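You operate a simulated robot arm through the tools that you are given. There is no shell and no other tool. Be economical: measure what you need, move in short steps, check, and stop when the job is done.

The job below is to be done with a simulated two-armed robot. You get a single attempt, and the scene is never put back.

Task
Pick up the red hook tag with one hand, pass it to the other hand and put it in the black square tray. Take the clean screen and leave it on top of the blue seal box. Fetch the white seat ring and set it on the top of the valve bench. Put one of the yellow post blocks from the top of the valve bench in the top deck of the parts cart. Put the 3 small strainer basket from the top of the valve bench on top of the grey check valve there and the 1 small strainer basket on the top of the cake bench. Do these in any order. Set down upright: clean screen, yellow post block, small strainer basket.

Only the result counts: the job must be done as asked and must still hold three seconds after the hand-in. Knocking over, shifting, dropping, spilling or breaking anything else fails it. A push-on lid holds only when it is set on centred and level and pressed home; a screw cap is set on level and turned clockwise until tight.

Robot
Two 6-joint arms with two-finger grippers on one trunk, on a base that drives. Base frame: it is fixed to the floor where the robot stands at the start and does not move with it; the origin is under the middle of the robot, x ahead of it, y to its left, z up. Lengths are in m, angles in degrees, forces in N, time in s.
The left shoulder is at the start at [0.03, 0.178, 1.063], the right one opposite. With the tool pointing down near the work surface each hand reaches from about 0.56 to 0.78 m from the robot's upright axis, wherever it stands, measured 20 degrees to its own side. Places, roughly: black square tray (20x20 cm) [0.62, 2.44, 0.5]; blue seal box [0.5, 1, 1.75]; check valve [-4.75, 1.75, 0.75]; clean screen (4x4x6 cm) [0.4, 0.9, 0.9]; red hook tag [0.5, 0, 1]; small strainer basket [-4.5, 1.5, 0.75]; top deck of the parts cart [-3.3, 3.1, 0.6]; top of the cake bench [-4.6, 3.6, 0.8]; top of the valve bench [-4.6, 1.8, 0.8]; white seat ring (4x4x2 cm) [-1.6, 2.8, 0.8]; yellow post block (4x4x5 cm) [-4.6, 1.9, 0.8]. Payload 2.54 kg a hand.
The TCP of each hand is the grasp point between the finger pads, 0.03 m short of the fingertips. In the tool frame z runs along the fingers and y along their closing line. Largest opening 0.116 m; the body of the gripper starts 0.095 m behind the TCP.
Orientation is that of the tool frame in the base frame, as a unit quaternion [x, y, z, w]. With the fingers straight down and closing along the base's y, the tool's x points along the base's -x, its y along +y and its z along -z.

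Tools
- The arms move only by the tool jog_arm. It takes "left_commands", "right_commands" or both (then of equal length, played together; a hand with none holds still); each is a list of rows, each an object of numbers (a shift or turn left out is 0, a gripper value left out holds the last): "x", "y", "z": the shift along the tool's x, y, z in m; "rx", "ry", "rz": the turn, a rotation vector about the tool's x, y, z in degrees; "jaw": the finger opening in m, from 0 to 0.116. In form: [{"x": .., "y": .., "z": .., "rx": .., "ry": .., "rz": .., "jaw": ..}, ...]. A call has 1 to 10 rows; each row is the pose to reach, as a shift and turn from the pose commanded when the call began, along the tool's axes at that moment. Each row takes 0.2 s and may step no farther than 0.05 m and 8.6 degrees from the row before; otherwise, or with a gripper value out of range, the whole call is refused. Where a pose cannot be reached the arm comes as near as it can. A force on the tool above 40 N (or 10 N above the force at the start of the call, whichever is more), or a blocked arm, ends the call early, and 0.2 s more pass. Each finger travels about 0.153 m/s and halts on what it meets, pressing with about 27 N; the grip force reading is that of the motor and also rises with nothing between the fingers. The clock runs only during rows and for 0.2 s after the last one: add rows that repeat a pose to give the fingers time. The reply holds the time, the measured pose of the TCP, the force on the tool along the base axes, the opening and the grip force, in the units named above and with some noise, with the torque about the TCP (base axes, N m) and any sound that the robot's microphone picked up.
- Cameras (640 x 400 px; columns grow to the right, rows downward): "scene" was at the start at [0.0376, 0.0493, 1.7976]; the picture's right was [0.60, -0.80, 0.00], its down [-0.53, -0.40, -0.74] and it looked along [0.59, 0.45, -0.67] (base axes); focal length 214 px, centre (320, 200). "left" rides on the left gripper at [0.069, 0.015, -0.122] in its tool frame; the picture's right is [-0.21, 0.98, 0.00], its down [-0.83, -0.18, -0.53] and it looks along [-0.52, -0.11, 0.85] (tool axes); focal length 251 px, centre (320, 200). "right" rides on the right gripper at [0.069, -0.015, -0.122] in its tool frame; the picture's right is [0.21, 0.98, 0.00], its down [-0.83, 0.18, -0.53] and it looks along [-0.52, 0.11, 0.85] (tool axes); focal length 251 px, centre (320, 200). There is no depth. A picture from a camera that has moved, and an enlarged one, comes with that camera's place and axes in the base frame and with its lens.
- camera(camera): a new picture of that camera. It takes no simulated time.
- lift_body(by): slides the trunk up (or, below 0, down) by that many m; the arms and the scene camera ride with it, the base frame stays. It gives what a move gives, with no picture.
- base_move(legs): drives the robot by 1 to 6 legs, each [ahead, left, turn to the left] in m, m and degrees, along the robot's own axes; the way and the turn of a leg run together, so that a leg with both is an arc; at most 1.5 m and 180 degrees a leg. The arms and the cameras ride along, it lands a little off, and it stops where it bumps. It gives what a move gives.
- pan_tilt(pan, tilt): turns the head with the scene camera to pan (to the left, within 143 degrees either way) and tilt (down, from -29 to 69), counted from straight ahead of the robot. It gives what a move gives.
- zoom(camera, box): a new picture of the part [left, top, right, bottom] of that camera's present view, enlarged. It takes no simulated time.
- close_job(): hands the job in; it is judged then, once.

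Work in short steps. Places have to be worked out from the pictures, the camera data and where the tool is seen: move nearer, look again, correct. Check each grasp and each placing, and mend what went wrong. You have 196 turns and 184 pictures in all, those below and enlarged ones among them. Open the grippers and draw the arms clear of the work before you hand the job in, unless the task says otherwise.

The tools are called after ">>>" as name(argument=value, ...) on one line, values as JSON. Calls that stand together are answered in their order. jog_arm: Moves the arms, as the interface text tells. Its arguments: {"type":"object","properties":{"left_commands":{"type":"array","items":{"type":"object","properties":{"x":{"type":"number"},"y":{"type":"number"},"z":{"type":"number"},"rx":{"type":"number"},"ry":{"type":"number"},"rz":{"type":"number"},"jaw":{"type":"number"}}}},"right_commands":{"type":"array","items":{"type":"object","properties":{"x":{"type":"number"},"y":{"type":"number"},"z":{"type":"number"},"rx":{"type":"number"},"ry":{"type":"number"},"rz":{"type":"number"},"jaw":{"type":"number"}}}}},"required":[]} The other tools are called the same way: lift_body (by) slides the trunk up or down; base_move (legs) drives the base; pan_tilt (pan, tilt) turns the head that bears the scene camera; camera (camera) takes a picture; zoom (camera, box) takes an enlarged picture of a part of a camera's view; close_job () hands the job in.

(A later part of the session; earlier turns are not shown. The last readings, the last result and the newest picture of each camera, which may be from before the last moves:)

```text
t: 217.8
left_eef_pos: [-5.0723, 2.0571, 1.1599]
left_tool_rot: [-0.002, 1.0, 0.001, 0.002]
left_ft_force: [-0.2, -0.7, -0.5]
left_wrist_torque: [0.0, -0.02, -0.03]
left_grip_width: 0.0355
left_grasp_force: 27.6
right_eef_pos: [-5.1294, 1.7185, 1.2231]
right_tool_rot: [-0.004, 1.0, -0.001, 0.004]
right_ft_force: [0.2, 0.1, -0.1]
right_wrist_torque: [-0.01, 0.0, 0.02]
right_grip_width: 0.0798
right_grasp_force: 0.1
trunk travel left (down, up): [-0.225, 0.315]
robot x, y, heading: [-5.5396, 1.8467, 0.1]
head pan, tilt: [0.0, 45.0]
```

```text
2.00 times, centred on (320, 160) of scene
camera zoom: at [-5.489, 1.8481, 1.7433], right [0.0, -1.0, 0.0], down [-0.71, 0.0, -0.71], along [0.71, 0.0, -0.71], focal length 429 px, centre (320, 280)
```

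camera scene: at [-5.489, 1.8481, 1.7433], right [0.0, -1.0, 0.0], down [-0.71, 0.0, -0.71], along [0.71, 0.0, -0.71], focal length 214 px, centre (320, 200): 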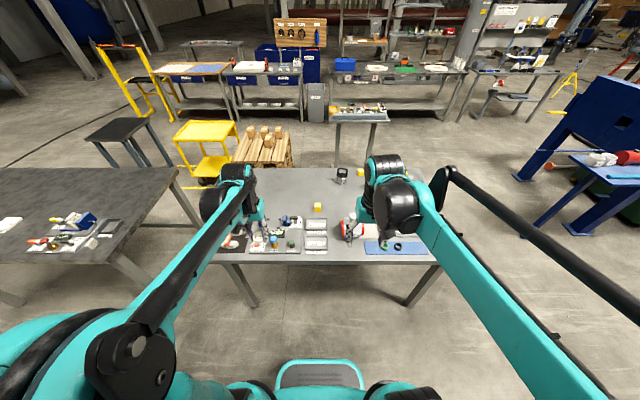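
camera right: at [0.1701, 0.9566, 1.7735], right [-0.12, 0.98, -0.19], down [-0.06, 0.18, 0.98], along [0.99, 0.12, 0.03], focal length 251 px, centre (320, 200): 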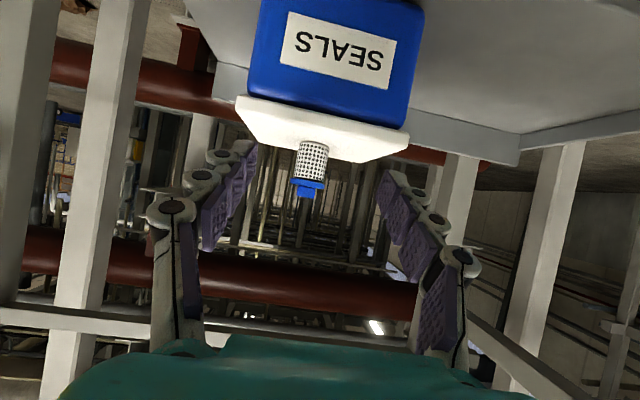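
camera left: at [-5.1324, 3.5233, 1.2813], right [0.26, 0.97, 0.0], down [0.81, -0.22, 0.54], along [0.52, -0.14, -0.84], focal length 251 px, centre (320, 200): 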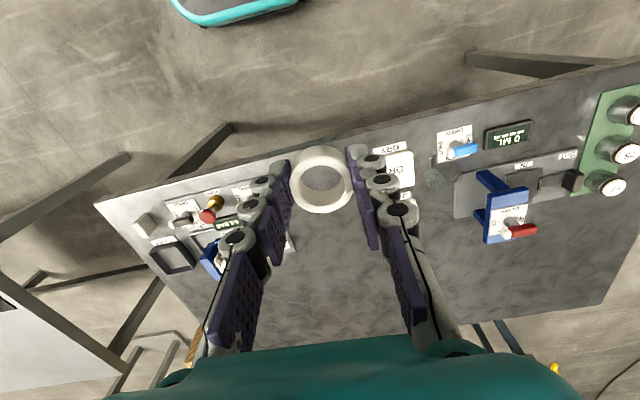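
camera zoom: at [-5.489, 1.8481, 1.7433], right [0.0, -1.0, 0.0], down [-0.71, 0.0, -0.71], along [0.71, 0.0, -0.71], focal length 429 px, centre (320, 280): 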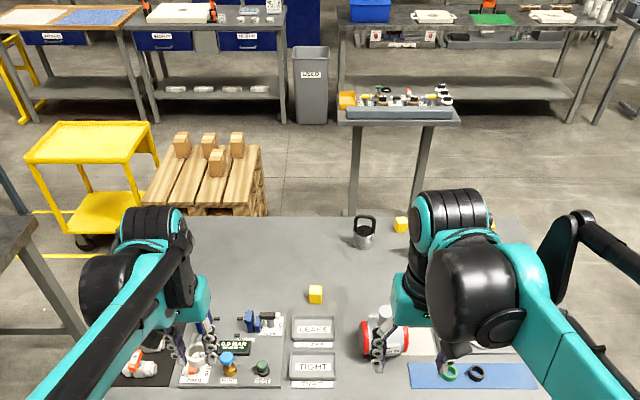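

The bench has free space around (-4.55, 2.08). Drive forward 0.25 and extend the left hand over it.

>>> base_move(legs=[[0.27, 0, 0]])

>>> jog_arm(left_commands=[{"x": -0.045, "y": 0.005}, {"x": -0.09, "y": 0.01}, {"x": -0.135, "y": 0.015}, {"x": -0.18, "y": 0.02}, {"x": -0.22, "y": 0.025}, {"x": -0.22, "y": 0.025}])

>>> camera(camera="left")

>>> camera(camera="right")

>>> camera(camera="scene")

```text
t: 219.7
left_eef_pos: [-4.796, 2.0596, 1.1596]
left_tool_rot: [-0.004, 1.0, 0.001, 0.003]
left_ft_force: [-0.2, 0.3, -0.9]
left_wrist_torque: [0.02, 0.08, -0.01]
left_grip_width: 0.0357
left_grasp_force: 26.3
right_eef_pos: [-4.8525, 1.721, 1.2223]
right_tool_rot: [-0.006, 1.0, -0.001, 0.003]
right_ft_force: [0.3, 0.4, -0.1]
right_wrist_torque: [0.03, 0.02, 0.05]
right_grip_width: 0.0803
right_grasp_force: 0.1
trunk travel left (down, up): [-0.225, 0.315]
robot x, y, heading: [-5.264, 1.8523, 0.6]
head pan, tilt: [0.0, 45.0]
```

```text
t: 221.1
left_eef_pos: [-4.5797, 2.0869, 1.1589]
left_tool_rot: [-0.004, 1.0, 0.001, 0.003]
left_ft_force: [0.8, -0.5, -0.3]
left_wrist_torque: [-0.02, -0.03, -0.02]
left_grip_width: 0.0359
left_grasp_force: 26.9
right_eef_pos: [-4.8556, 1.7216, 1.2244]
right_tool_rot: [-0.006, 1.0, -0.001, 0.003]
right_ft_force: [-0.1, -0.5, -0.1]
right_wrist_torque: [-0.04, -0.01, -0.03]
right_grip_width: 0.08
right_grasp_force: 0.0
trunk travel left (down, up): [-0.225, 0.315]
robot x, y, heading: [-5.2622, 1.8516, 0.5]
head pan, tilt: [0.0, 45.0]
```

```text
100 pictures are left
camera left: at [-4.6482, 2.1005, 1.2805], right [0.21, 0.98, 0.0], down [0.82, -0.18, 0.54], along [0.53, -0.11, -0.84], focal length 251 px, centre (320, 200)
```

left: 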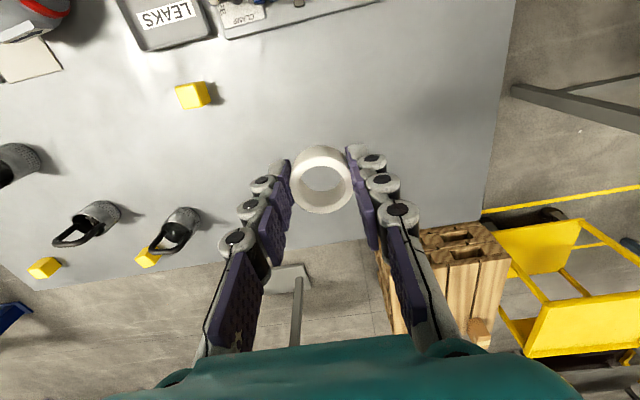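

```text
99 pictures are left
camera right: at [-4.9251, 1.706, 1.3445], right [-0.23, 0.97, 0.0], down [0.82, 0.19, 0.54], along [0.53, 0.12, -0.84], focal length 251 px, centre (320, 200)
```

right: 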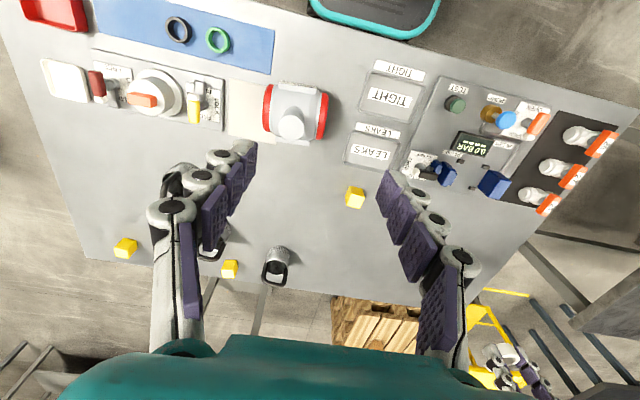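

```text
98 pictures are left
camera scene: at [-5.2147, 1.8499, 1.7434], right [0.01, -1.0, 0.0], down [-0.71, -0.01, -0.71], along [0.71, 0.01, -0.71], focal length 214 px, centre (320, 200)
```

scene: 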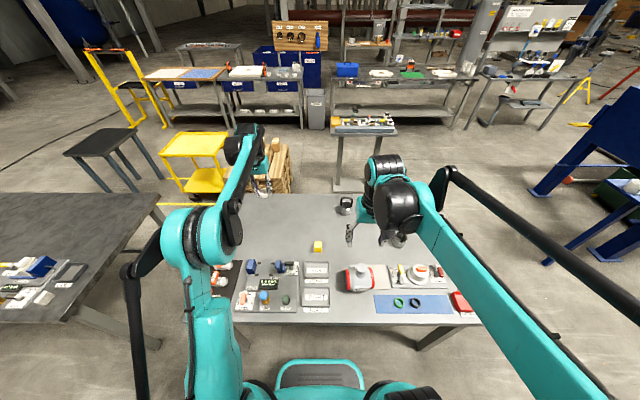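

The ring can go down near (-4.57, 2.14), well clear of other items. Descend to just above the bench.

>>> jog_arm(left_commands=[{"y": 0.02, "z": 0.04}, {"y": 0.04, "z": 0.08}, {"y": 0.055, "z": 0.12}, {"y": 0.055, "z": 0.165}, {"y": 0.055, "z": 0.21}, {"y": 0.055, "z": 0.255}, {"y": 0.055, "z": 0.29}, {"y": 0.055, "z": 0.305}, {"y": 0.055, "z": 0.305}])

>>> jog_arm(left_commands=[{"z": 0.006}, {"z": 0.011}, {"z": 0.016}, {"z": 0.02}, {"z": 0.024}, {"z": 0.028}, {"z": 0.032}])

```text
t: 223.1
left_eef_pos: [-4.5751, 2.1429, 0.8551]
left_tool_rot: [-0.005, 1.0, 0.001, 0.001]
left_ft_force: [-0.2, 0.2, 0.2]
left_wrist_torque: [0.0, 0.0, 0.02]
left_grip_width: 0.0357
left_grasp_force: 26.7
right_eef_pos: [-4.8528, 1.7206, 1.2229]
right_tool_rot: [-0.006, 1.0, 0.0, 0.003]
right_ft_force: [-0.3, 1.7, 0.0]
right_wrist_torque: [-0.03, -0.01, 0.01]
right_grip_width: 0.08
right_grasp_force: 0.1
trunk travel left (down, up): [-0.225, 0.315]
robot x, y, heading: [-5.2643, 1.8513, 0.4]
head pan, tilt: [0.0, 45.0]
```

```text
t: 224.7
left_eef_pos: [-4.5757, 2.143, 0.8221]
left_tool_rot: [-0.004, 1.0, 0.001, 0.001]
left_ft_force: [-0.7, 0.4, 0.3]
left_wrist_torque: [-0.01, -0.01, 0.0]
left_grip_width: 0.0359
left_grasp_force: 26.8
right_eef_pos: [-4.8542, 1.7211, 1.2232]
right_tool_rot: [-0.006, 1.0, -0.001, 0.004]
right_ft_force: [0.1, 0.2, -0.7]
right_wrist_torque: [0.01, 0.01, 0.06]
right_grip_width: 0.0799
right_grasp_force: 0.0
trunk travel left (down, up): [-0.225, 0.315]
robot x, y, heading: [-5.2665, 1.8528, 0.7]
head pan, tilt: [0.0, 45.0]
```

Not touching yet; keep creeping.

>>> jog_arm(left_commands=[{"z": 0.004}, {"z": 0.008}, {"z": 0.012}, {"z": 0.016}, {"z": 0.02}, {"z": 0.024}, {"z": 0.028}, {"z": 0.032}])

>>> camera(camera="left")

```text
t: 225.9
left_eef_pos: [-4.5756, 2.1425, 0.8103]
left_tool_rot: [-0.004, 1.0, 0.001, 0.004]
left_ft_force: [-4.8, -1.7, 24.1]
left_wrist_torque: [-0.38, 0.37, -0.06]
left_grip_width: 0.0359
left_grasp_force: 27.6
right_eef_pos: [-4.8561, 1.7208, 1.2236]
right_tool_rot: [-0.007, 1.0, -0.001, 0.004]
right_ft_force: [0.7, -1.1, 0.1]
right_wrist_torque: [0.0, 0.02, 0.0]
right_grip_width: 0.0799
right_grasp_force: 0.1
trunk travel left (down, up): [-0.225, 0.315]
robot x, y, heading: [-5.2672, 1.85, 0.6]
head pan, tilt: [0.0, 45.0]
stopped in row 5 (left hand): the force on the tool passed its limit at 48 N (the readings are from after the stop); the commanded pose is now the measured one
```

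```text
97 pictures are left
camera left: at [-4.6459, 2.1559, 0.9312], right [0.21, 0.98, 0.0], down [0.82, -0.18, 0.54], along [0.53, -0.11, -0.84], focal length 251 px, centre (320, 200)
```

left: 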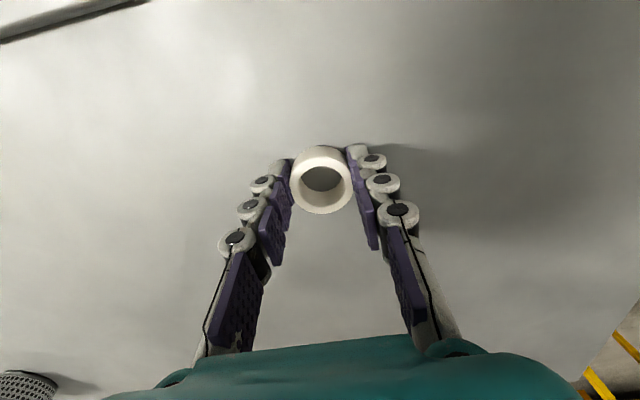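

Contact at TCP 0.810 (bench ≈0.78). Release and lift.

>>> jog_arm(left_commands=[{"z": -0.001, "jaw": 0.05}, {"z": -0.001, "jaw": 0.07}, {"z": -0.001, "jaw": 0.08}, {"z": -0.04}, {"z": -0.09}, {"z": -0.14}, {"z": -0.19}, {"z": -0.24}, {"z": -0.29}, {"z": -0.34}])

>>> camera(camera="left")

```text
t: 228.1
left_eef_pos: [-4.5771, 2.137, 1.1486]
left_tool_rot: [-0.005, 1.0, 0.001, 0.004]
left_ft_force: [0.6, -0.4, 0.5]
left_wrist_torque: [0.06, 0.0, 0.0]
left_grip_width: 0.0802
left_grasp_force: 0.1
right_eef_pos: [-4.8552, 1.7208, 1.2231]
right_tool_rot: [-0.006, 1.0, -0.001, 0.004]
right_ft_force: [0.4, 0.0, 0.0]
right_wrist_torque: [0.0, -0.01, -0.06]
right_grip_width: 0.08
right_grasp_force: 0.1
trunk travel left (down, up): [-0.225, 0.315]
robot x, y, heading: [-5.2616, 1.8541, 0.6]
head pan, tilt: [0.0, 45.0]
```

```text
96 pictures are left
camera left: at [-4.646, 2.1516, 1.2701], right [0.21, 0.98, 0.0], down [0.82, -0.18, 0.54], along [0.53, -0.11, -0.84], focal length 251 px, centre (320, 200)
```

left: 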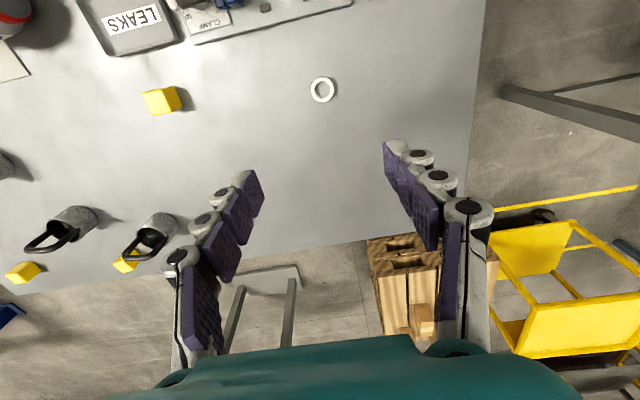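

Ring is down. Move the right hand aside to read the basket labels with the head camera.

>>> jog_arm(right_commands=[{"y": -0.05}, {"y": -0.1}, {"y": -0.15}, {"y": -0.2}, {"y": -0.25}, {"y": -0.3}])

>>> zoom(camera="scene", box=[300, 170, 460, 270])

>>> zoom(camera="left", box=[0, 150, 200, 300])

```text
t: 229.5
left_eef_pos: [-4.5749, 2.1356, 1.1471]
left_tool_rot: [-0.004, 1.0, 0.002, 0.003]
left_ft_force: [0.0, 0.0, -0.1]
left_wrist_torque: [0.1, -0.01, 0.0]
left_grip_width: 0.0799
left_grasp_force: 0.1
right_eef_pos: [-4.8486, 1.4203, 1.2249]
right_tool_rot: [-0.006, 1.0, 0.0, 0.003]
right_ft_force: [0.0, -0.8, 0.0]
right_wrist_torque: [0.06, -0.03, -0.01]
right_grip_width: 0.0801
right_grasp_force: 0.1
trunk travel left (down, up): [-0.225, 0.315]
robot x, y, heading: [-5.2644, 1.8505, 0.5]
head pan, tilt: [0.0, 45.0]
```

```text
4.00 times, centred on (380, 220) of scene
camera zoom: at [-5.2125, 1.8481, 1.7433], right [0.01, -1.0, 0.0], down [-0.71, 0.0, -0.71], along [0.71, 0.01, -0.71], focal length 858 px, centre (80, 120)
```

zoom: 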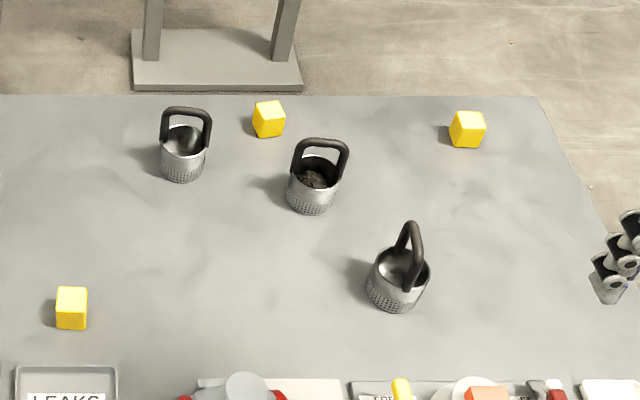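

```text
2.67 times, centred on (100, 225) of left
camera zoom: at [-4.645, 2.1503, 1.2694], right [0.21, 0.98, 0.01], down [0.82, -0.18, 0.54], along [0.53, -0.11, -0.84], focal length 670 px, centre (907, 133)
```

zoom: 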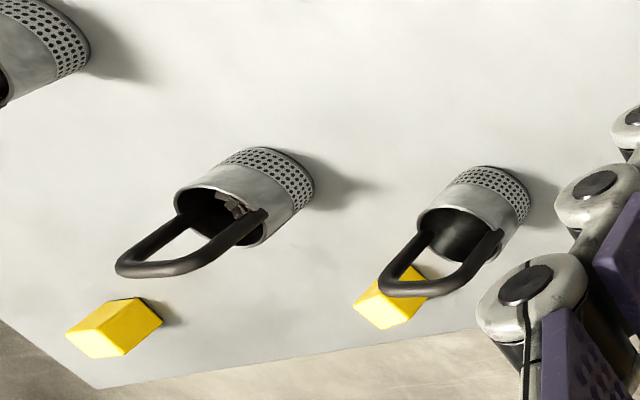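

No labels visible from here; basket B contains something dark. Look with the right wrist camera, closer.

>>> camera(camera="right")

>>> zoom(camera="right", box=[240, 150, 480, 300])

```text
93 pictures are left
camera right: at [-4.9204, 1.405, 1.3455], right [-0.23, 0.97, 0.0], down [0.82, 0.19, 0.54], along [0.53, 0.12, -0.84], focal length 251 px, centre (320, 200)
```

right: 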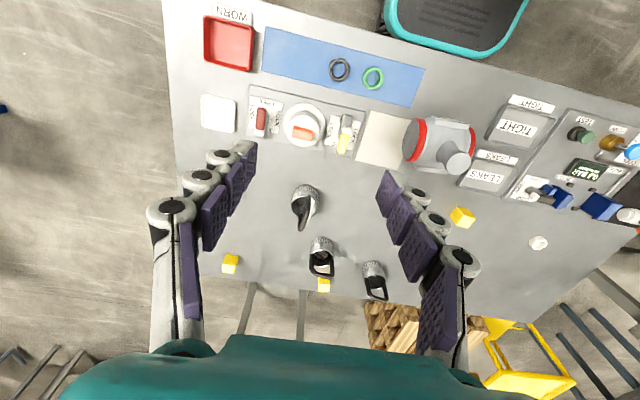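

```text
2.67 times, centred on (360, 225) of right
camera zoom: at [-4.9204, 1.405, 1.3455], right [-0.23, 0.97, 0.0], down [0.82, 0.19, 0.54], along [0.53, 0.12, -0.84], focal length 670 px, centre (213, 133)
```

zoom: 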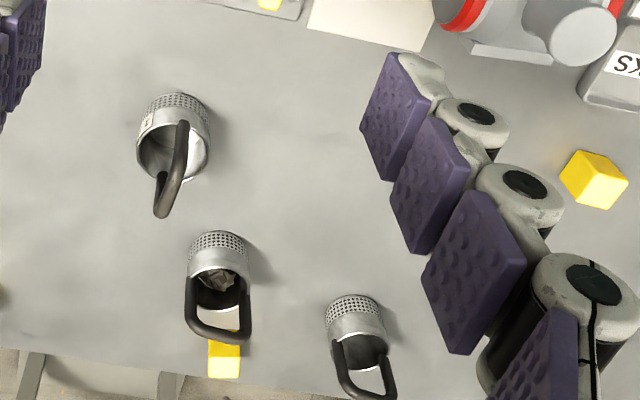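

A small label plate shows on basket C's side. Zoom tighter.

>>> zoom(camera="right", box=[280, 178, 328, 208])

>>> zoom(camera="right", box=[300, 230, 396, 290])

```text
13.33 times, centred on (304, 193) of right
camera zoom: at [-4.9204, 1.405, 1.3455], right [-0.23, 0.97, 0.0], down [0.82, 0.19, 0.54], along [0.53, 0.12, -0.84], focal length 3352 px, centre (533, 293)
```

zoom: 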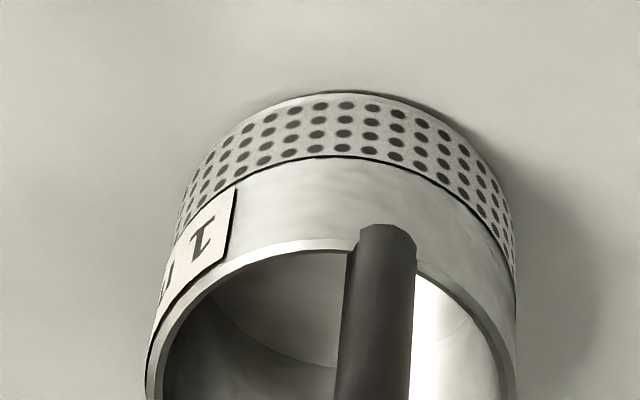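

```text
6.67 times, centred on (348, 260) of right
camera zoom: at [-4.9204, 1.405, 1.3455], right [-0.23, 0.97, 0.0], down [0.82, 0.19, 0.54], along [0.53, 0.12, -0.84], focal length 1676 px, centre (133, -200)
```

zoom: 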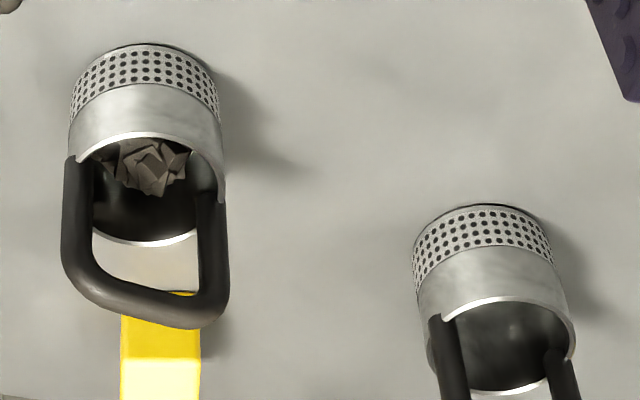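

Basket C's label seems to read "1…"; A and B labels must face away (east). Back off and go south to view from the south side.

>>> base_move(legs=[[-0.2, 0, 0], [0, -0.9, 0]])

>>> pan_tilt(pan=20, tilt=35)

>>> camera(camera="scene")

>>> pan_tilt(pan=-40, tilt=35)

>>> camera(camera="scene")

```text
t: 235.4
left_eef_pos: [-4.7686, 1.2263, 1.148]
left_tool_rot: [0.0, 1.0, 0.001, 0.003]
left_ft_force: [0.0, 0.0, 0.4]
left_wrist_torque: [0.04, -0.01, -0.01]
left_grip_width: 0.08
left_grasp_force: 0.0
right_eef_pos: [-5.0508, 0.5137, 1.2256]
right_tool_rot: [-0.001, 1.0, -0.002, 0.004]
right_ft_force: [1.0, 0.3, 0.5]
right_wrist_torque: [0.05, -0.01, -0.01]
right_grip_width: 0.0801
right_grasp_force: 0.1
trunk travel left (down, up): [-0.225, 0.315]
robot x, y, heading: [-5.4626, 0.9488, -0.1]
head pan, tilt: [0.0, 45.0]
```

```text
t: 236.2
left_eef_pos: [-4.7694, 1.2278, 1.1474]
left_tool_rot: [0.001, 1.0, 0.002, 0.003]
left_ft_force: [-0.9, -0.1, -0.3]
left_wrist_torque: [0.02, -0.01, 0.01]
left_grip_width: 0.0801
left_grasp_force: 0.0
right_eef_pos: [-5.0509, 0.5127, 1.2248]
right_tool_rot: [-0.001, 1.0, -0.001, 0.003]
right_ft_force: [-0.2, -0.6, -0.4]
right_wrist_torque: [-0.03, -0.02, -0.01]
right_grip_width: 0.08
right_grasp_force: 0.1
trunk travel left (down, up): [-0.225, 0.315]
robot x, y, heading: [-5.4618, 0.9468, -0.0]
head pan, tilt: [20.0, 35.0]
```

```text
89 pictures are left
camera scene: at [-5.4079, 0.9751, 1.7581], right [0.34, -0.94, 0.0], down [-0.54, -0.19, -0.82], along [0.77, 0.28, -0.57], focal length 214 px, centre (320, 200)
```

scene: 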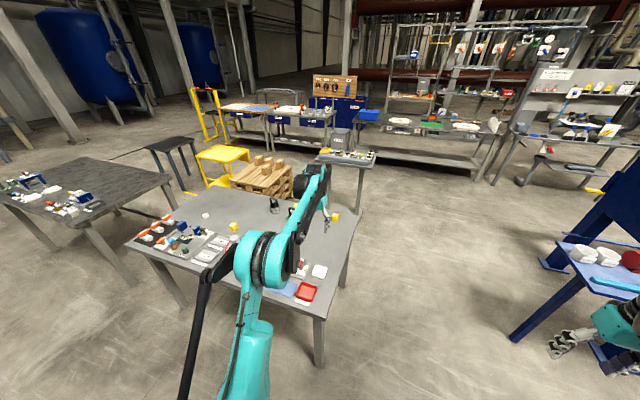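

```text
t: 237.6
left_eef_pos: [-4.7684, 1.2269, 1.148]
left_tool_rot: [0.001, 1.0, 0.002, 0.002]
left_ft_force: [0.0, -1.4, 0.3]
left_wrist_torque: [-0.02, 0.01, -0.01]
left_grip_width: 0.0799
left_grasp_force: 0.0
right_eef_pos: [-5.0513, 0.5131, 1.2246]
right_tool_rot: [0.0, 1.0, -0.001, 0.004]
right_ft_force: [0.1, 0.4, -0.3]
right_wrist_torque: [0.01, 0.02, -0.01]
right_grip_width: 0.08
right_grasp_force: 0.2
trunk travel left (down, up): [-0.225, 0.315]
robot x, y, heading: [-5.456, 0.948, -0.2]
head pan, tilt: [-40.0, 35.0]
```

```text
88 pictures are left
camera scene: at [-5.4234, 0.8885, 1.7581], right [-0.64, -0.77, 0.0], down [-0.44, 0.37, -0.82], along [0.63, -0.53, -0.57], focal length 214 px, centre (320, 200)
```

scene: 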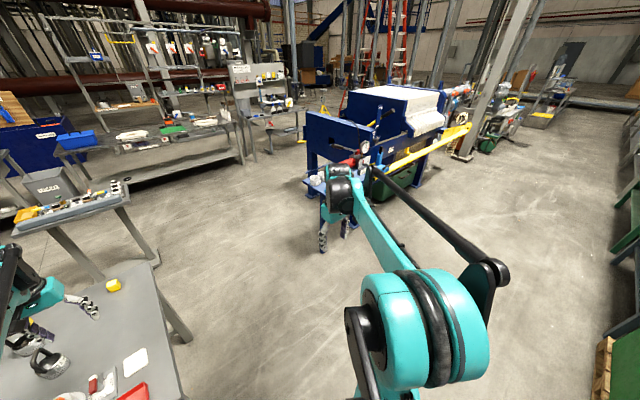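

South of the bench there's a ~1.2 m gap. Tuck both hands, drive through it to (-3.85, 0.5) and look back at the baskets' east faces.

>>> jog_arm(left_commands=[{"x": 0.045}, {"x": 0.09}, {"x": 0.135}, {"x": 0.18}, {"x": 0.22}, {"x": 0.24}, {"x": 0.24}], right_commands=[{"y": 0.045}, {"y": 0.09}, {"y": 0.135}, {"y": 0.18}, {"y": 0.22}, {"y": 0.26}, {"y": 0.26}])

>>> base_move(legs=[[0, -0.43, 0], [1.2, 0, 0], [0.4, 0, 0]])

>>> pan_tilt(pan=115, tilt=30)

>>> camera(camera="scene")

```text
t: 239.2
left_eef_pos: [-5.0072, 1.2275, 1.1467]
left_tool_rot: [0.001, 1.0, 0.002, 0.003]
left_ft_force: [-0.4, 0.5, -0.1]
left_wrist_torque: [0.0, 0.03, -0.02]
left_grip_width: 0.0798
left_grasp_force: 0.1
right_eef_pos: [-5.051, 0.7725, 1.2242]
right_tool_rot: [-0.001, 1.0, 0.0, 0.004]
right_ft_force: [-0.4, 0.3, -0.3]
right_wrist_torque: [-0.03, 0.0, -0.01]
right_grip_width: 0.08
right_grasp_force: 0.0
trunk travel left (down, up): [-0.225, 0.315]
robot x, y, heading: [-5.4608, 0.9463, -0.2]
head pan, tilt: [-40.0, 35.0]
```

```text
t: 249.6
left_eef_pos: [-3.399, 0.8068, 1.1463]
left_tool_rot: [-0.002, 1.0, 0.003, 0.003]
left_ft_force: [0.5, 0.5, 0.1]
left_wrist_torque: [-0.02, 0.04, -0.01]
left_grip_width: 0.0798
left_grasp_force: 0.1
right_eef_pos: [-3.4409, 0.353, 1.2239]
right_tool_rot: [-0.002, 1.0, -0.001, 0.004]
right_ft_force: [0.5, -0.9, -0.5]
right_wrist_torque: [-0.01, 0.02, 0.04]
right_grip_width: 0.08
right_grasp_force: 0.1
trunk travel left (down, up): [-0.225, 0.315]
robot x, y, heading: [-3.8515, 0.526, 0.3]
head pan, tilt: [-40.0, 35.0]
```

```text
t: 252.0
left_eef_pos: [-3.3995, 0.8079, 1.1457]
left_tool_rot: [-0.001, 1.0, 0.002, 0.003]
left_ft_force: [-0.9, 1.2, 0.6]
left_wrist_torque: [0.02, 0.0, -0.02]
left_grip_width: 0.08
left_grasp_force: 0.1
right_eef_pos: [-3.4411, 0.3517, 1.224]
right_tool_rot: [-0.003, 1.0, -0.001, 0.003]
right_ft_force: [-1.1, 0.7, -0.3]
right_wrist_torque: [-0.01, 0.0, 0.02]
right_grip_width: 0.0801
right_grasp_force: 0.2
trunk travel left (down, up): [-0.225, 0.315]
robot x, y, heading: [-3.855, 0.5237, 0.4]
head pan, tilt: [115.0, 30.0]
```

```text
87 pictures are left
camera scene: at [-3.9191, 0.6032, 1.7659], right [0.91, 0.42, 0.0], down [0.21, -0.45, -0.87], along [-0.37, 0.78, -0.5], focal length 214 px, centre (320, 200)
```

scene: 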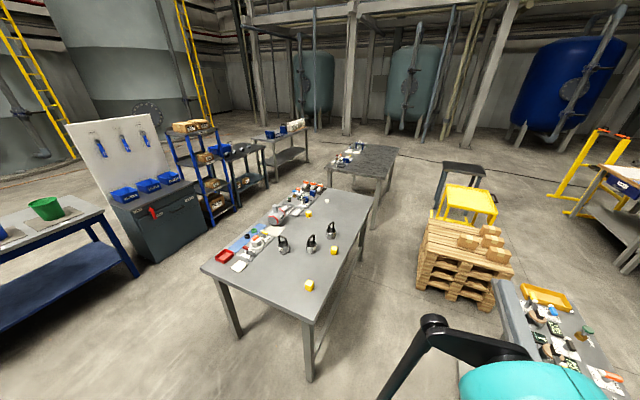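

>>> zoom(camera="scene", box=[264, 220, 352, 275])

>>> zoom(camera="scene", box=[200, 170, 360, 270])

```text
7.27 times, centred on (308, 248) of scene
camera zoom: at [-3.9191, 0.6032, 1.7659], right [0.91, 0.42, 0.0], down [0.21, -0.45, -0.87], along [-0.37, 0.78, -0.5], focal length 1560 px, centre (407, -146)
```

zoom: 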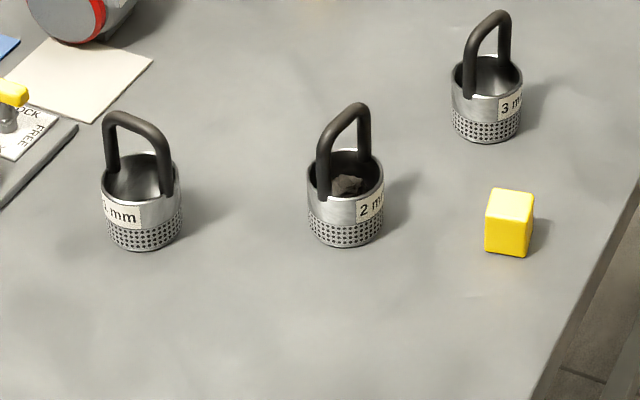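

```text
4.00 times, centred on (280, 220) of scene
camera zoom: at [-3.9191, 0.6032, 1.7659], right [0.91, 0.42, 0.0], down [0.21, -0.45, -0.87], along [-0.37, 0.78, -0.5], focal length 858 px, centre (480, 120)
```

zoom: 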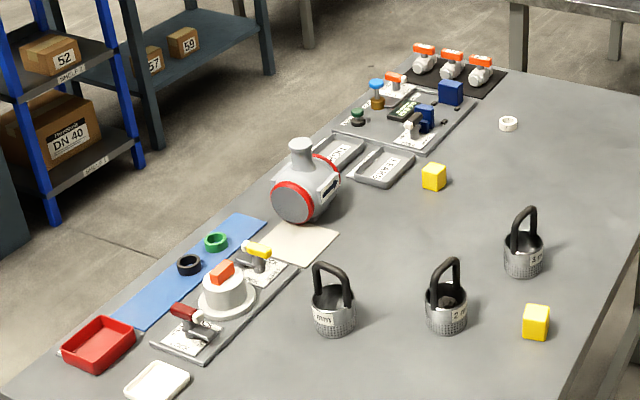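

Labels read: A = 3 mm, B = 2 mm (dirty), C = 1 mm. So A goes onto the check valve and C to the cake bench. A is near the east edge, so I turn to heading 180 and enter the east aisle.

>>> base_move(legs=[[0.05, 0, 90], [0, 0, 89.6]])

>>> pan_tilt(pan=-30, tilt=40)

>>> camera(camera="scene")

>>> pan_tilt(pan=-110, tilt=45)

>>> camera(camera="scene")

```text
t: 260.1
left_eef_pos: [-4.2638, 0.2564, 1.1461]
left_tool_rot: [1.0, 0.016, -0.004, 0.002]
left_ft_force: [1.4, 0.1, 0.4]
left_wrist_torque: [0.0, 0.02, -0.04]
left_grip_width: 0.08
left_grasp_force: 0.1
right_eef_pos: [-4.2365, 0.7139, 1.2251]
right_tool_rot: [1.0, 0.017, -0.004, -0.001]
right_ft_force: [0.3, -0.3, 0.3]
right_wrist_torque: [0.02, 0.03, 0.01]
right_grip_width: 0.08
right_grasp_force: 0.0
trunk travel left (down, up): [-0.225, 0.315]
robot x, y, heading: [-3.8203, 0.5595, -178.1]
head pan, tilt: [115.0, 30.0]
```

```text
t: 262.4
left_eef_pos: [-4.2628, 0.2565, 1.1463]
left_tool_rot: [1.0, 0.016, -0.003, 0.002]
left_ft_force: [0.2, 0.0, 1.0]
left_wrist_torque: [0.0, -0.02, -0.03]
left_grip_width: 0.0801
left_grasp_force: 0.0
right_eef_pos: [-4.2356, 0.7143, 1.2244]
right_tool_rot: [1.0, 0.017, -0.004, -0.001]
right_ft_force: [0.0, 0.3, 0.2]
right_wrist_torque: [-0.02, -0.01, -0.01]
right_grip_width: 0.08
right_grasp_force: 0.1
trunk travel left (down, up): [-0.225, 0.315]
robot x, y, heading: [-3.8199, 0.5548, -178.1]
head pan, tilt: [-30.0, 40.0]
```

```text
84 pictures are left
camera scene: at [-3.865, 0.5945, 1.7505], right [0.47, 0.88, 0.0], down [0.57, -0.3, -0.77], along [-0.68, 0.36, -0.64], focal length 214 px, centre (320, 200)
```

scene: 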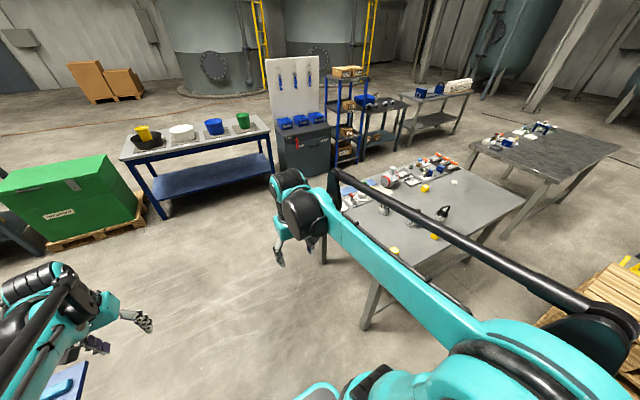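

```text
t: 263.9
left_eef_pos: [-4.2638, 0.2568, 1.1477]
left_tool_rot: [1.0, 0.017, -0.004, 0.002]
left_ft_force: [1.0, -0.5, -0.7]
left_wrist_torque: [0.04, 0.02, 0.01]
left_grip_width: 0.08
left_grasp_force: 0.0
right_eef_pos: [-4.2364, 0.7136, 1.2241]
right_tool_rot: [1.0, 0.018, -0.003, -0.002]
right_ft_force: [-0.2, 0.6, -0.2]
right_wrist_torque: [0.03, 0.03, -0.04]
right_grip_width: 0.08
right_grasp_force: 0.0
trunk travel left (down, up): [-0.225, 0.315]
robot x, y, heading: [-3.8191, 0.5509, -177.9]
head pan, tilt: [-110.0, 45.0]
```

```text
83 pictures are left
camera scene: at [-3.7648, 0.6319, 1.7433], right [0.95, -0.31, 0.0], down [-0.22, -0.67, -0.71], along [0.22, 0.67, -0.71], focal length 214 px, centre (320, 200)
```

scene: 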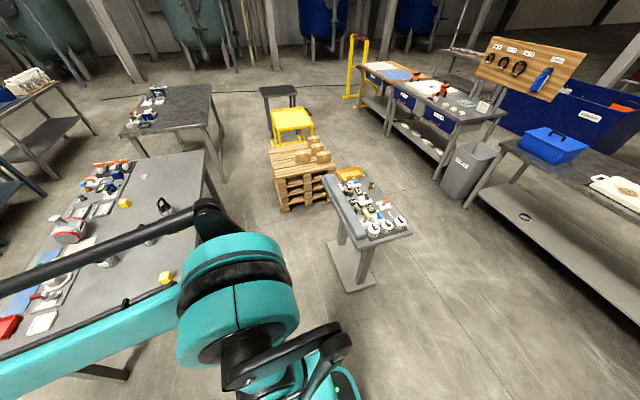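

The aisle is ~0.8 m wide (bench edge -4.2, parts table -3.36). Slide north 0.95 m facing west, to bring basket A to the right hand.

>>> base_move(legs=[[0, 0, -2], [0, -0.5, 0], [0, -0.45, 0]])

>>> camera(camera="right")

```text
t: 269.6
left_eef_pos: [-4.2693, 1.2321, 1.1464]
left_tool_rot: [1.0, -0.001, -0.003, 0.002]
left_ft_force: [0.3, 0.5, 0.3]
left_wrist_torque: [0.0, -0.01, 0.02]
left_grip_width: 0.0802
left_grasp_force: 0.0
right_eef_pos: [-4.2249, 1.6859, 1.2234]
right_tool_rot: [1.0, -0.001, -0.003, -0.001]
right_ft_force: [-0.6, 0.4, 0.4]
right_wrist_torque: [-0.02, -0.01, 0.0]
right_grip_width: 0.0801
right_grasp_force: 0.0
trunk travel left (down, up): [-0.225, 0.315]
robot x, y, heading: [-3.8147, 1.5132, 179.8]
head pan, tilt: [-110.0, 45.0]
```

```text
82 pictures are left
camera right: at [-4.1563, 1.7021, 1.3457], right [0.22, -0.98, 0.0], down [-0.82, -0.18, 0.54], along [-0.53, -0.11, -0.84], focal length 251 px, centre (320, 200)
```

right: 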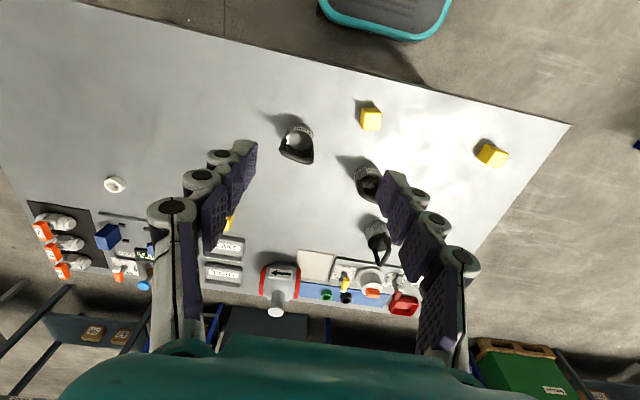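

A ≈(-4.347, 1.712). Move above it and lower to TCP z≈1.0.

>>> jog_arm(right_commands=[{"x": -0.04, "y": -0.008, "jaw": 0.1}, {"x": -0.08, "y": -0.017}, {"x": -0.122, "y": -0.025}, {"x": -0.122, "y": -0.025, "z": 0.045}, {"x": -0.122, "y": -0.025, "z": 0.09}, {"x": -0.122, "y": -0.025, "z": 0.135}, {"x": -0.122, "y": -0.025, "z": 0.18}, {"x": -0.122, "y": -0.025, "z": 0.215}, {"x": -0.122, "y": -0.025, "z": 0.215}])

>>> camera(camera="right")

```text
t: 271.6
left_eef_pos: [-4.2687, 1.2311, 1.1461]
left_tool_rot: [1.0, -0.001, -0.004, 0.002]
left_ft_force: [0.5, -0.6, -0.2]
left_wrist_torque: [-0.01, 0.01, 0.0]
left_grip_width: 0.08
left_grasp_force: 0.1
right_eef_pos: [-4.3479, 1.7106, 1.0105]
right_tool_rot: [1.0, 0.001, -0.003, 0.0]
right_ft_force: [0.0, 0.1, 0.5]
right_wrist_torque: [-0.04, 0.03, -0.01]
right_grip_width: 0.0997
right_grasp_force: 0.2
trunk travel left (down, up): [-0.225, 0.315]
robot x, y, heading: [-3.8169, 1.5125, 179.9]
head pan, tilt: [-110.0, 45.0]
```

```text
81 pictures are left
camera right: at [-4.2787, 1.7259, 1.1322], right [0.22, -0.98, 0.0], down [-0.82, -0.18, 0.54], along [-0.53, -0.11, -0.84], focal length 251 px, centre (320, 200)
```

right: 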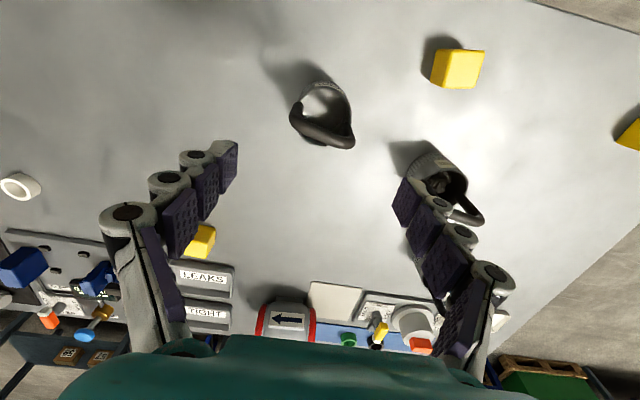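

Aligned within ~3 mm. Descend to TCP z≈0.832 around the body and close.

>>> jog_arm(right_commands=[{"y": 0.003, "z": 0.045}, {"y": 0.003, "z": 0.09}, {"y": 0.003, "z": 0.13}, {"y": 0.003, "z": 0.16}, {"y": 0.003, "z": 0.178}, {"y": 0.003, "z": 0.178, "jaw": 0.06}, {"y": 0.003, "z": 0.178, "jaw": 0.03}, {"y": 0.003, "z": 0.178, "jaw": 0.03}, {"y": 0.003, "z": 0.178, "jaw": 0.03}])

>>> camera(camera="right")

```text
t: 273.6
left_eef_pos: [-4.2695, 1.2292, 1.1463]
left_tool_rot: [1.0, 0.0, -0.005, 0.001]
left_ft_force: [0.6, -0.2, -0.4]
left_wrist_torque: [0.02, 0.0, 0.02]
left_grip_width: 0.08
left_grasp_force: 0.1
right_eef_pos: [-4.3521, 1.7085, 0.8335]
right_tool_rot: [1.0, 0.0, -0.003, -0.001]
right_ft_force: [0.2, 0.4, -0.6]
right_wrist_torque: [0.0, -0.01, -0.01]
right_grip_width: 0.0694
right_grasp_force: 27.1
trunk travel left (down, up): [-0.225, 0.315]
robot x, y, heading: [-3.8168, 1.5117, 179.9]
head pan, tilt: [-110.0, 45.0]
```

```text
80 pictures are left
camera right: at [-4.2818, 1.724, 0.9546], right [0.22, -0.98, 0.0], down [-0.82, -0.18, 0.54], along [-0.53, -0.11, -0.84], focal length 251 px, centre (320, 200)
```

right: 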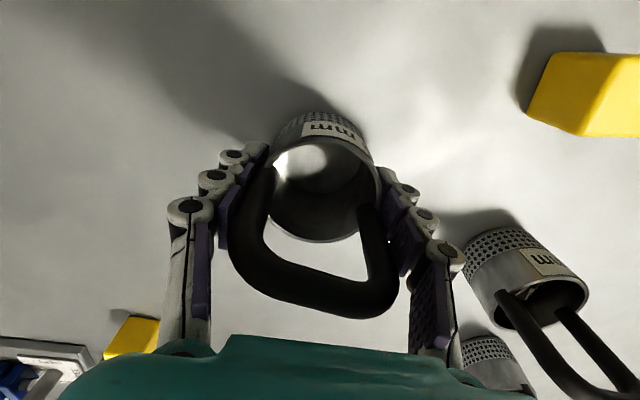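

Gripped at 0.069 (probably across the handle legs). Lift and check stability.

>>> jog_arm(right_commands=[{"z": -0.02}, {"z": -0.05}, {"z": -0.1}, {"z": -0.15}, {"z": -0.2}, {"z": -0.25}])

>>> camera(camera="right")

```text
t: 275.0
left_eef_pos: [-4.2666, 1.2297, 1.1481]
left_tool_rot: [1.0, -0.001, -0.003, 0.001]
left_ft_force: [-0.2, -0.3, -0.4]
left_wrist_torque: [0.01, 0.03, 0.01]
left_grip_width: 0.0799
left_grasp_force: 0.1
right_eef_pos: [-4.3465, 1.7064, 1.0852]
right_tool_rot: [1.0, 0.0, -0.004, -0.001]
right_ft_force: [0.5, 0.3, -1.6]
right_wrist_torque: [-0.01, 0.0, 0.04]
right_grip_width: 0.0694
right_grasp_force: 27.0
trunk travel left (down, up): [-0.225, 0.315]
robot x, y, heading: [-3.8136, 1.5155, 179.8]
head pan, tilt: [-110.0, 45.0]
```

```text
79 pictures are left
camera right: at [-4.2776, 1.7226, 1.2056], right [0.22, -0.98, 0.0], down [-0.82, -0.18, 0.54], along [-0.53, -0.11, -0.84], focal length 251 px, centre (320, 200)
```

right: 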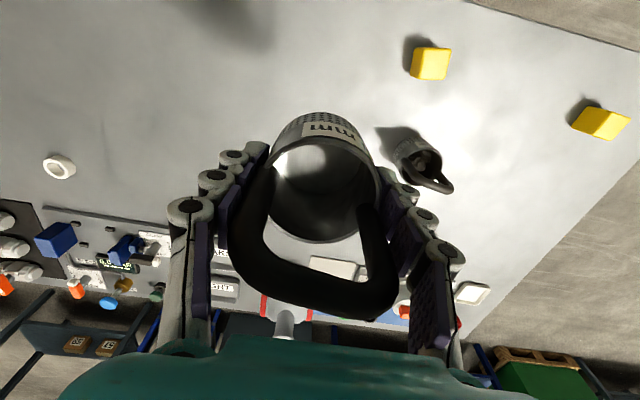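

Held upright and steady. Valve stub top is ≈(-4.786, 1.688, 0.94), reachable from the west. Drive out south, west, turn to face east.

>>> base_move(legs=[[0, 0.98, 0], [1.4, 0, 0], [0.35, 0, 0], [0, 0, -90], [0, 0, -90]])

>>> pan_tilt(pan=30, tilt=35)

>>> camera(camera="scene")

>>> camera(camera="right")

```text
t: 296.2
left_eef_pos: [-5.1189, 0.8491, 1.1473]
left_tool_rot: [0.008, 1.0, 0.001, 0.003]
left_ft_force: [0.2, -0.6, 0.6]
left_wrist_torque: [0.0, 0.02, 0.04]
left_grip_width: 0.0798
left_grasp_force: 0.0
right_eef_pos: [-5.0464, 0.3705, 1.082]
right_tool_rot: [0.007, 1.0, 0.0, 0.004]
right_ft_force: [0.3, -0.1, -1.4]
right_wrist_torque: [0.01, 0.04, 0.02]
right_grip_width: 0.0692
right_grasp_force: 27.6
trunk travel left (down, up): [-0.225, 0.315]
robot x, y, heading: [-5.5772, 0.5732, -1.0]
head pan, tilt: [-110.0, 45.0]
```

```text
t: 298.4
left_eef_pos: [-5.1194, 0.8489, 1.1468]
left_tool_rot: [0.008, 1.0, 0.001, 0.004]
left_ft_force: [-0.1, 0.7, -0.5]
left_wrist_torque: [-0.01, -0.03, 0.0]
left_grip_width: 0.08
left_grasp_force: 0.0
right_eef_pos: [-5.0488, 0.3706, 1.0828]
right_tool_rot: [0.007, 1.0, -0.001, 0.004]
right_ft_force: [0.2, -0.2, -1.1]
right_wrist_torque: [-0.01, 0.03, -0.02]
right_grip_width: 0.069
right_grasp_force: 26.9
trunk travel left (down, up): [-0.225, 0.315]
robot x, y, heading: [-5.5759, 0.5758, -0.9]
head pan, tilt: [30.0, 35.0]
```

```text
78 pictures are left
camera scene: at [-5.5291, 0.6151, 1.7581], right [0.49, -0.87, 0.0], down [-0.5, -0.28, -0.82], along [0.72, 0.4, -0.57], focal length 214 px, centre (320, 200)
```

scene: 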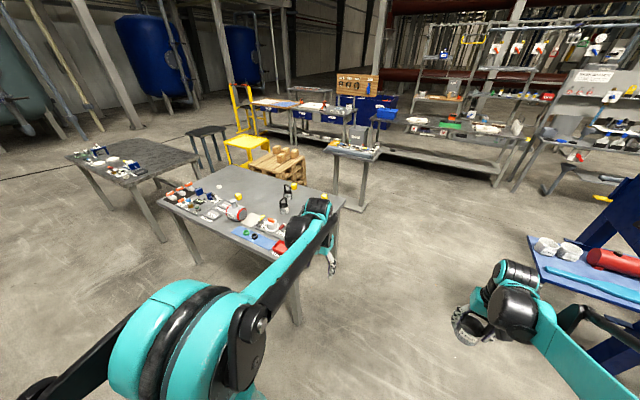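

```text
77 pictures are left
camera right: at [-5.1184, 0.3582, 1.2045], right [-0.2, 0.98, 0.0], down [0.82, 0.17, 0.54], along [0.53, 0.11, -0.84], focal length 251 px, centre (320, 200)
```

right: 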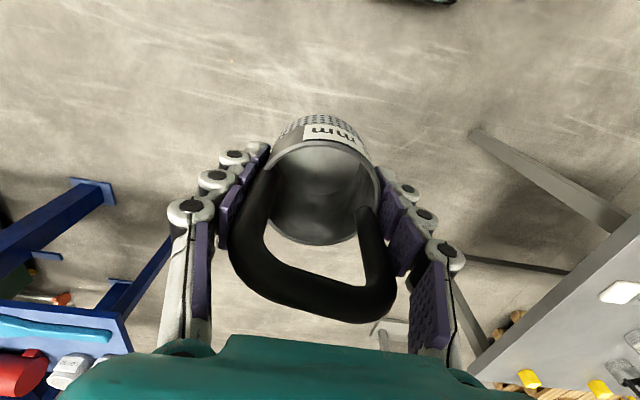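

Basket still secure. Slide north to y≈1.885 and view the valve.

>>> base_move(legs=[[0, 0, 0.9], [0, 1.31, 0]])

>>> pan_tilt(pan=0, tilt=45)

>>> zoom(camera="scene", box=[220, 150, 420, 275])

>>> camera(camera="right")

```text
t: 305.2
left_eef_pos: [-5.1214, 2.1369, 1.147]
left_tool_rot: [0.002, 1.0, 0.001, 0.003]
left_ft_force: [-0.5, 0.3, -0.3]
left_wrist_torque: [0.02, 0.0, -0.02]
left_grip_width: 0.0798
left_grasp_force: 0.0
right_eef_pos: [-5.0422, 1.66, 1.082]
right_tool_rot: [0.0, 1.0, -0.001, 0.003]
right_ft_force: [0.4, -0.6, -2.1]
right_wrist_torque: [0.02, -0.01, -0.02]
right_grip_width: 0.0689
right_grasp_force: 27.3
trunk travel left (down, up): [-0.225, 0.315]
robot x, y, heading: [-5.577, 1.8547, -0.1]
head pan, tilt: [30.0, 35.0]
```

```text
t: 306.1
left_eef_pos: [-5.1205, 2.1368, 1.1466]
left_tool_rot: [0.0, 1.0, 0.002, 0.003]
left_ft_force: [0.6, 0.0, -0.5]
left_wrist_torque: [-0.02, 0.0, 0.0]
left_grip_width: 0.0801
left_grasp_force: 0.0
right_eef_pos: [-5.0436, 1.6596, 1.0835]
right_tool_rot: [0.0, 1.0, -0.001, 0.003]
right_ft_force: [0.6, -0.9, -1.7]
right_wrist_torque: [0.0, 0.01, 0.02]
right_grip_width: 0.069
right_grasp_force: 27.0
trunk travel left (down, up): [-0.225, 0.315]
robot x, y, heading: [-5.5746, 1.8565, -0.1]
head pan, tilt: [0.0, 45.0]
```

```text
3.20 times, centred on (320, 212) of scene
camera zoom: at [-5.5227, 1.8532, 1.7433], right [0.0, -1.0, 0.0], down [-0.71, 0.0, -0.71], along [0.71, 0.0, -0.71], focal length 686 px, centre (320, 160)
```

zoom: 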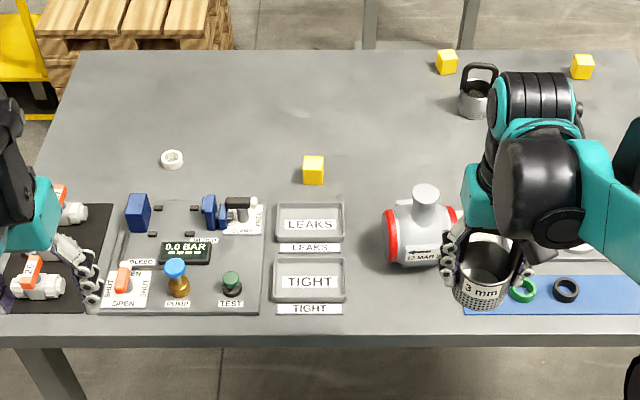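

```text
75 pictures are left
camera right: at [-5.1134, 1.6459, 1.2045], right [-0.22, 0.98, 0.0], down [0.82, 0.18, 0.54], along [0.53, 0.11, -0.84], focal length 251 px, centre (320, 200)
```

right: 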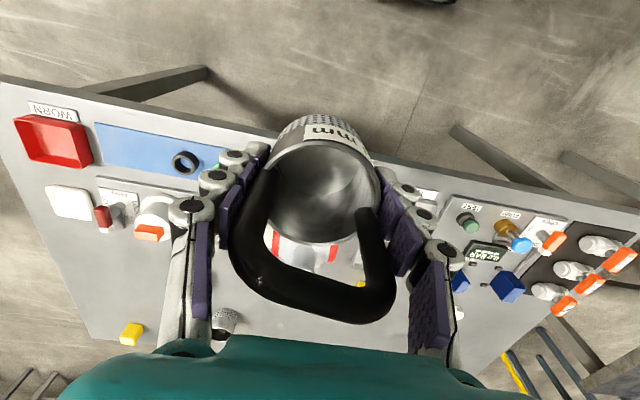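

Stub top centre ≈(-4.789, 1.687, 0.94), Ø≈4.4 cm. Drive forward 0.2 m and then centre the basket above it by arm.

>>> base_move(legs=[[0.2, 0, 0]])

>>> zoom(camera="scene", box=[260, 180, 460, 305])

```text
t: 307.7
left_eef_pos: [-4.9207, 2.1357, 1.1457]
left_tool_rot: [0.002, 1.0, 0.002, 0.003]
left_ft_force: [-0.5, 0.1, 0.5]
left_wrist_torque: [-0.01, 0.05, -0.02]
left_grip_width: 0.0802
left_grasp_force: 0.1
right_eef_pos: [-4.842, 1.6583, 1.0815]
right_tool_rot: [0.001, 1.0, -0.001, 0.004]
right_ft_force: [0.1, 0.3, -1.9]
right_wrist_torque: [-0.01, 0.02, 0.02]
right_grip_width: 0.0691
right_grasp_force: 27.0
trunk travel left (down, up): [-0.225, 0.315]
robot x, y, heading: [-5.3774, 1.8528, -0.2]
head pan, tilt: [0.0, 45.0]
```

```text
3.20 times, centred on (360, 242) of scene
camera zoom: at [-5.3213, 1.8522, 1.7432], right [0.0, -1.0, 0.0], down [-0.71, 0.0, -0.71], along [0.71, 0.0, -0.71], focal length 686 px, centre (192, 64)
```

zoom: 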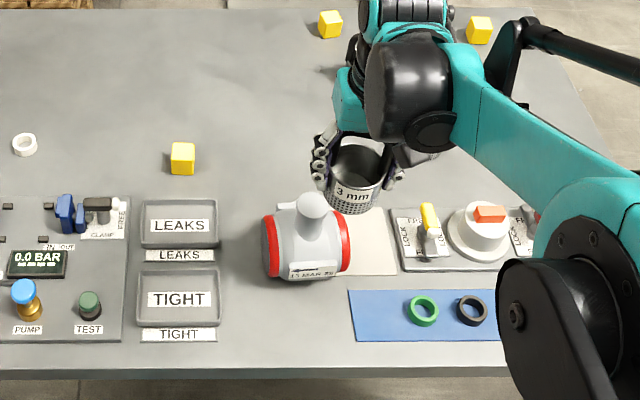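

Stub confirmed at (-4.790, 1.686, 0.937). Check the basket's centre in the hand via a zoomed wrist view.

>>> zoom(camera="right", box=[220, 90, 420, 215])

>>> zoom(camera="scene", box=[340, 210, 400, 248])

```text
3.20 times, centred on (320, 152) of right
camera zoom: at [-4.9128, 1.6443, 1.204], right [-0.21, 0.98, 0.0], down [0.82, 0.18, 0.54], along [0.53, 0.11, -0.84], focal length 805 px, centre (320, 352)
```

zoom: 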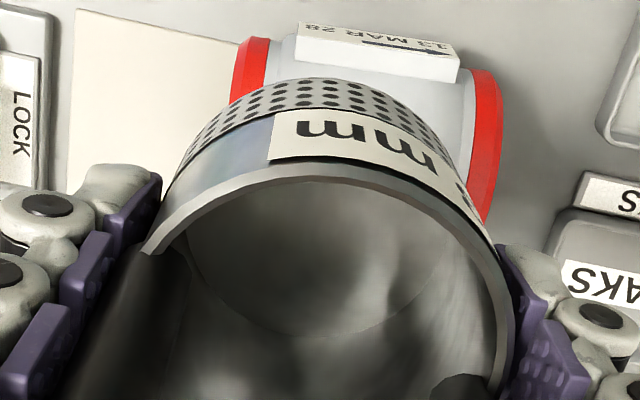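

```text
10.53 times, centred on (370, 229) of scene
camera zoom: at [-5.3213, 1.8522, 1.7432], right [0.0, -1.0, 0.0], down [-0.71, 0.0, -0.71], along [0.71, 0.0, -0.71], focal length 2258 px, centre (-206, -105)
```

zoom: 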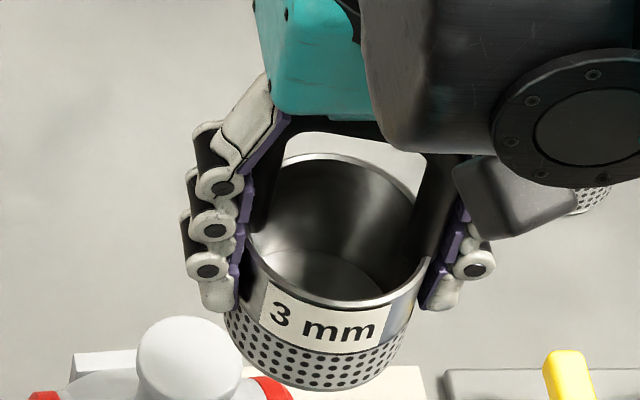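

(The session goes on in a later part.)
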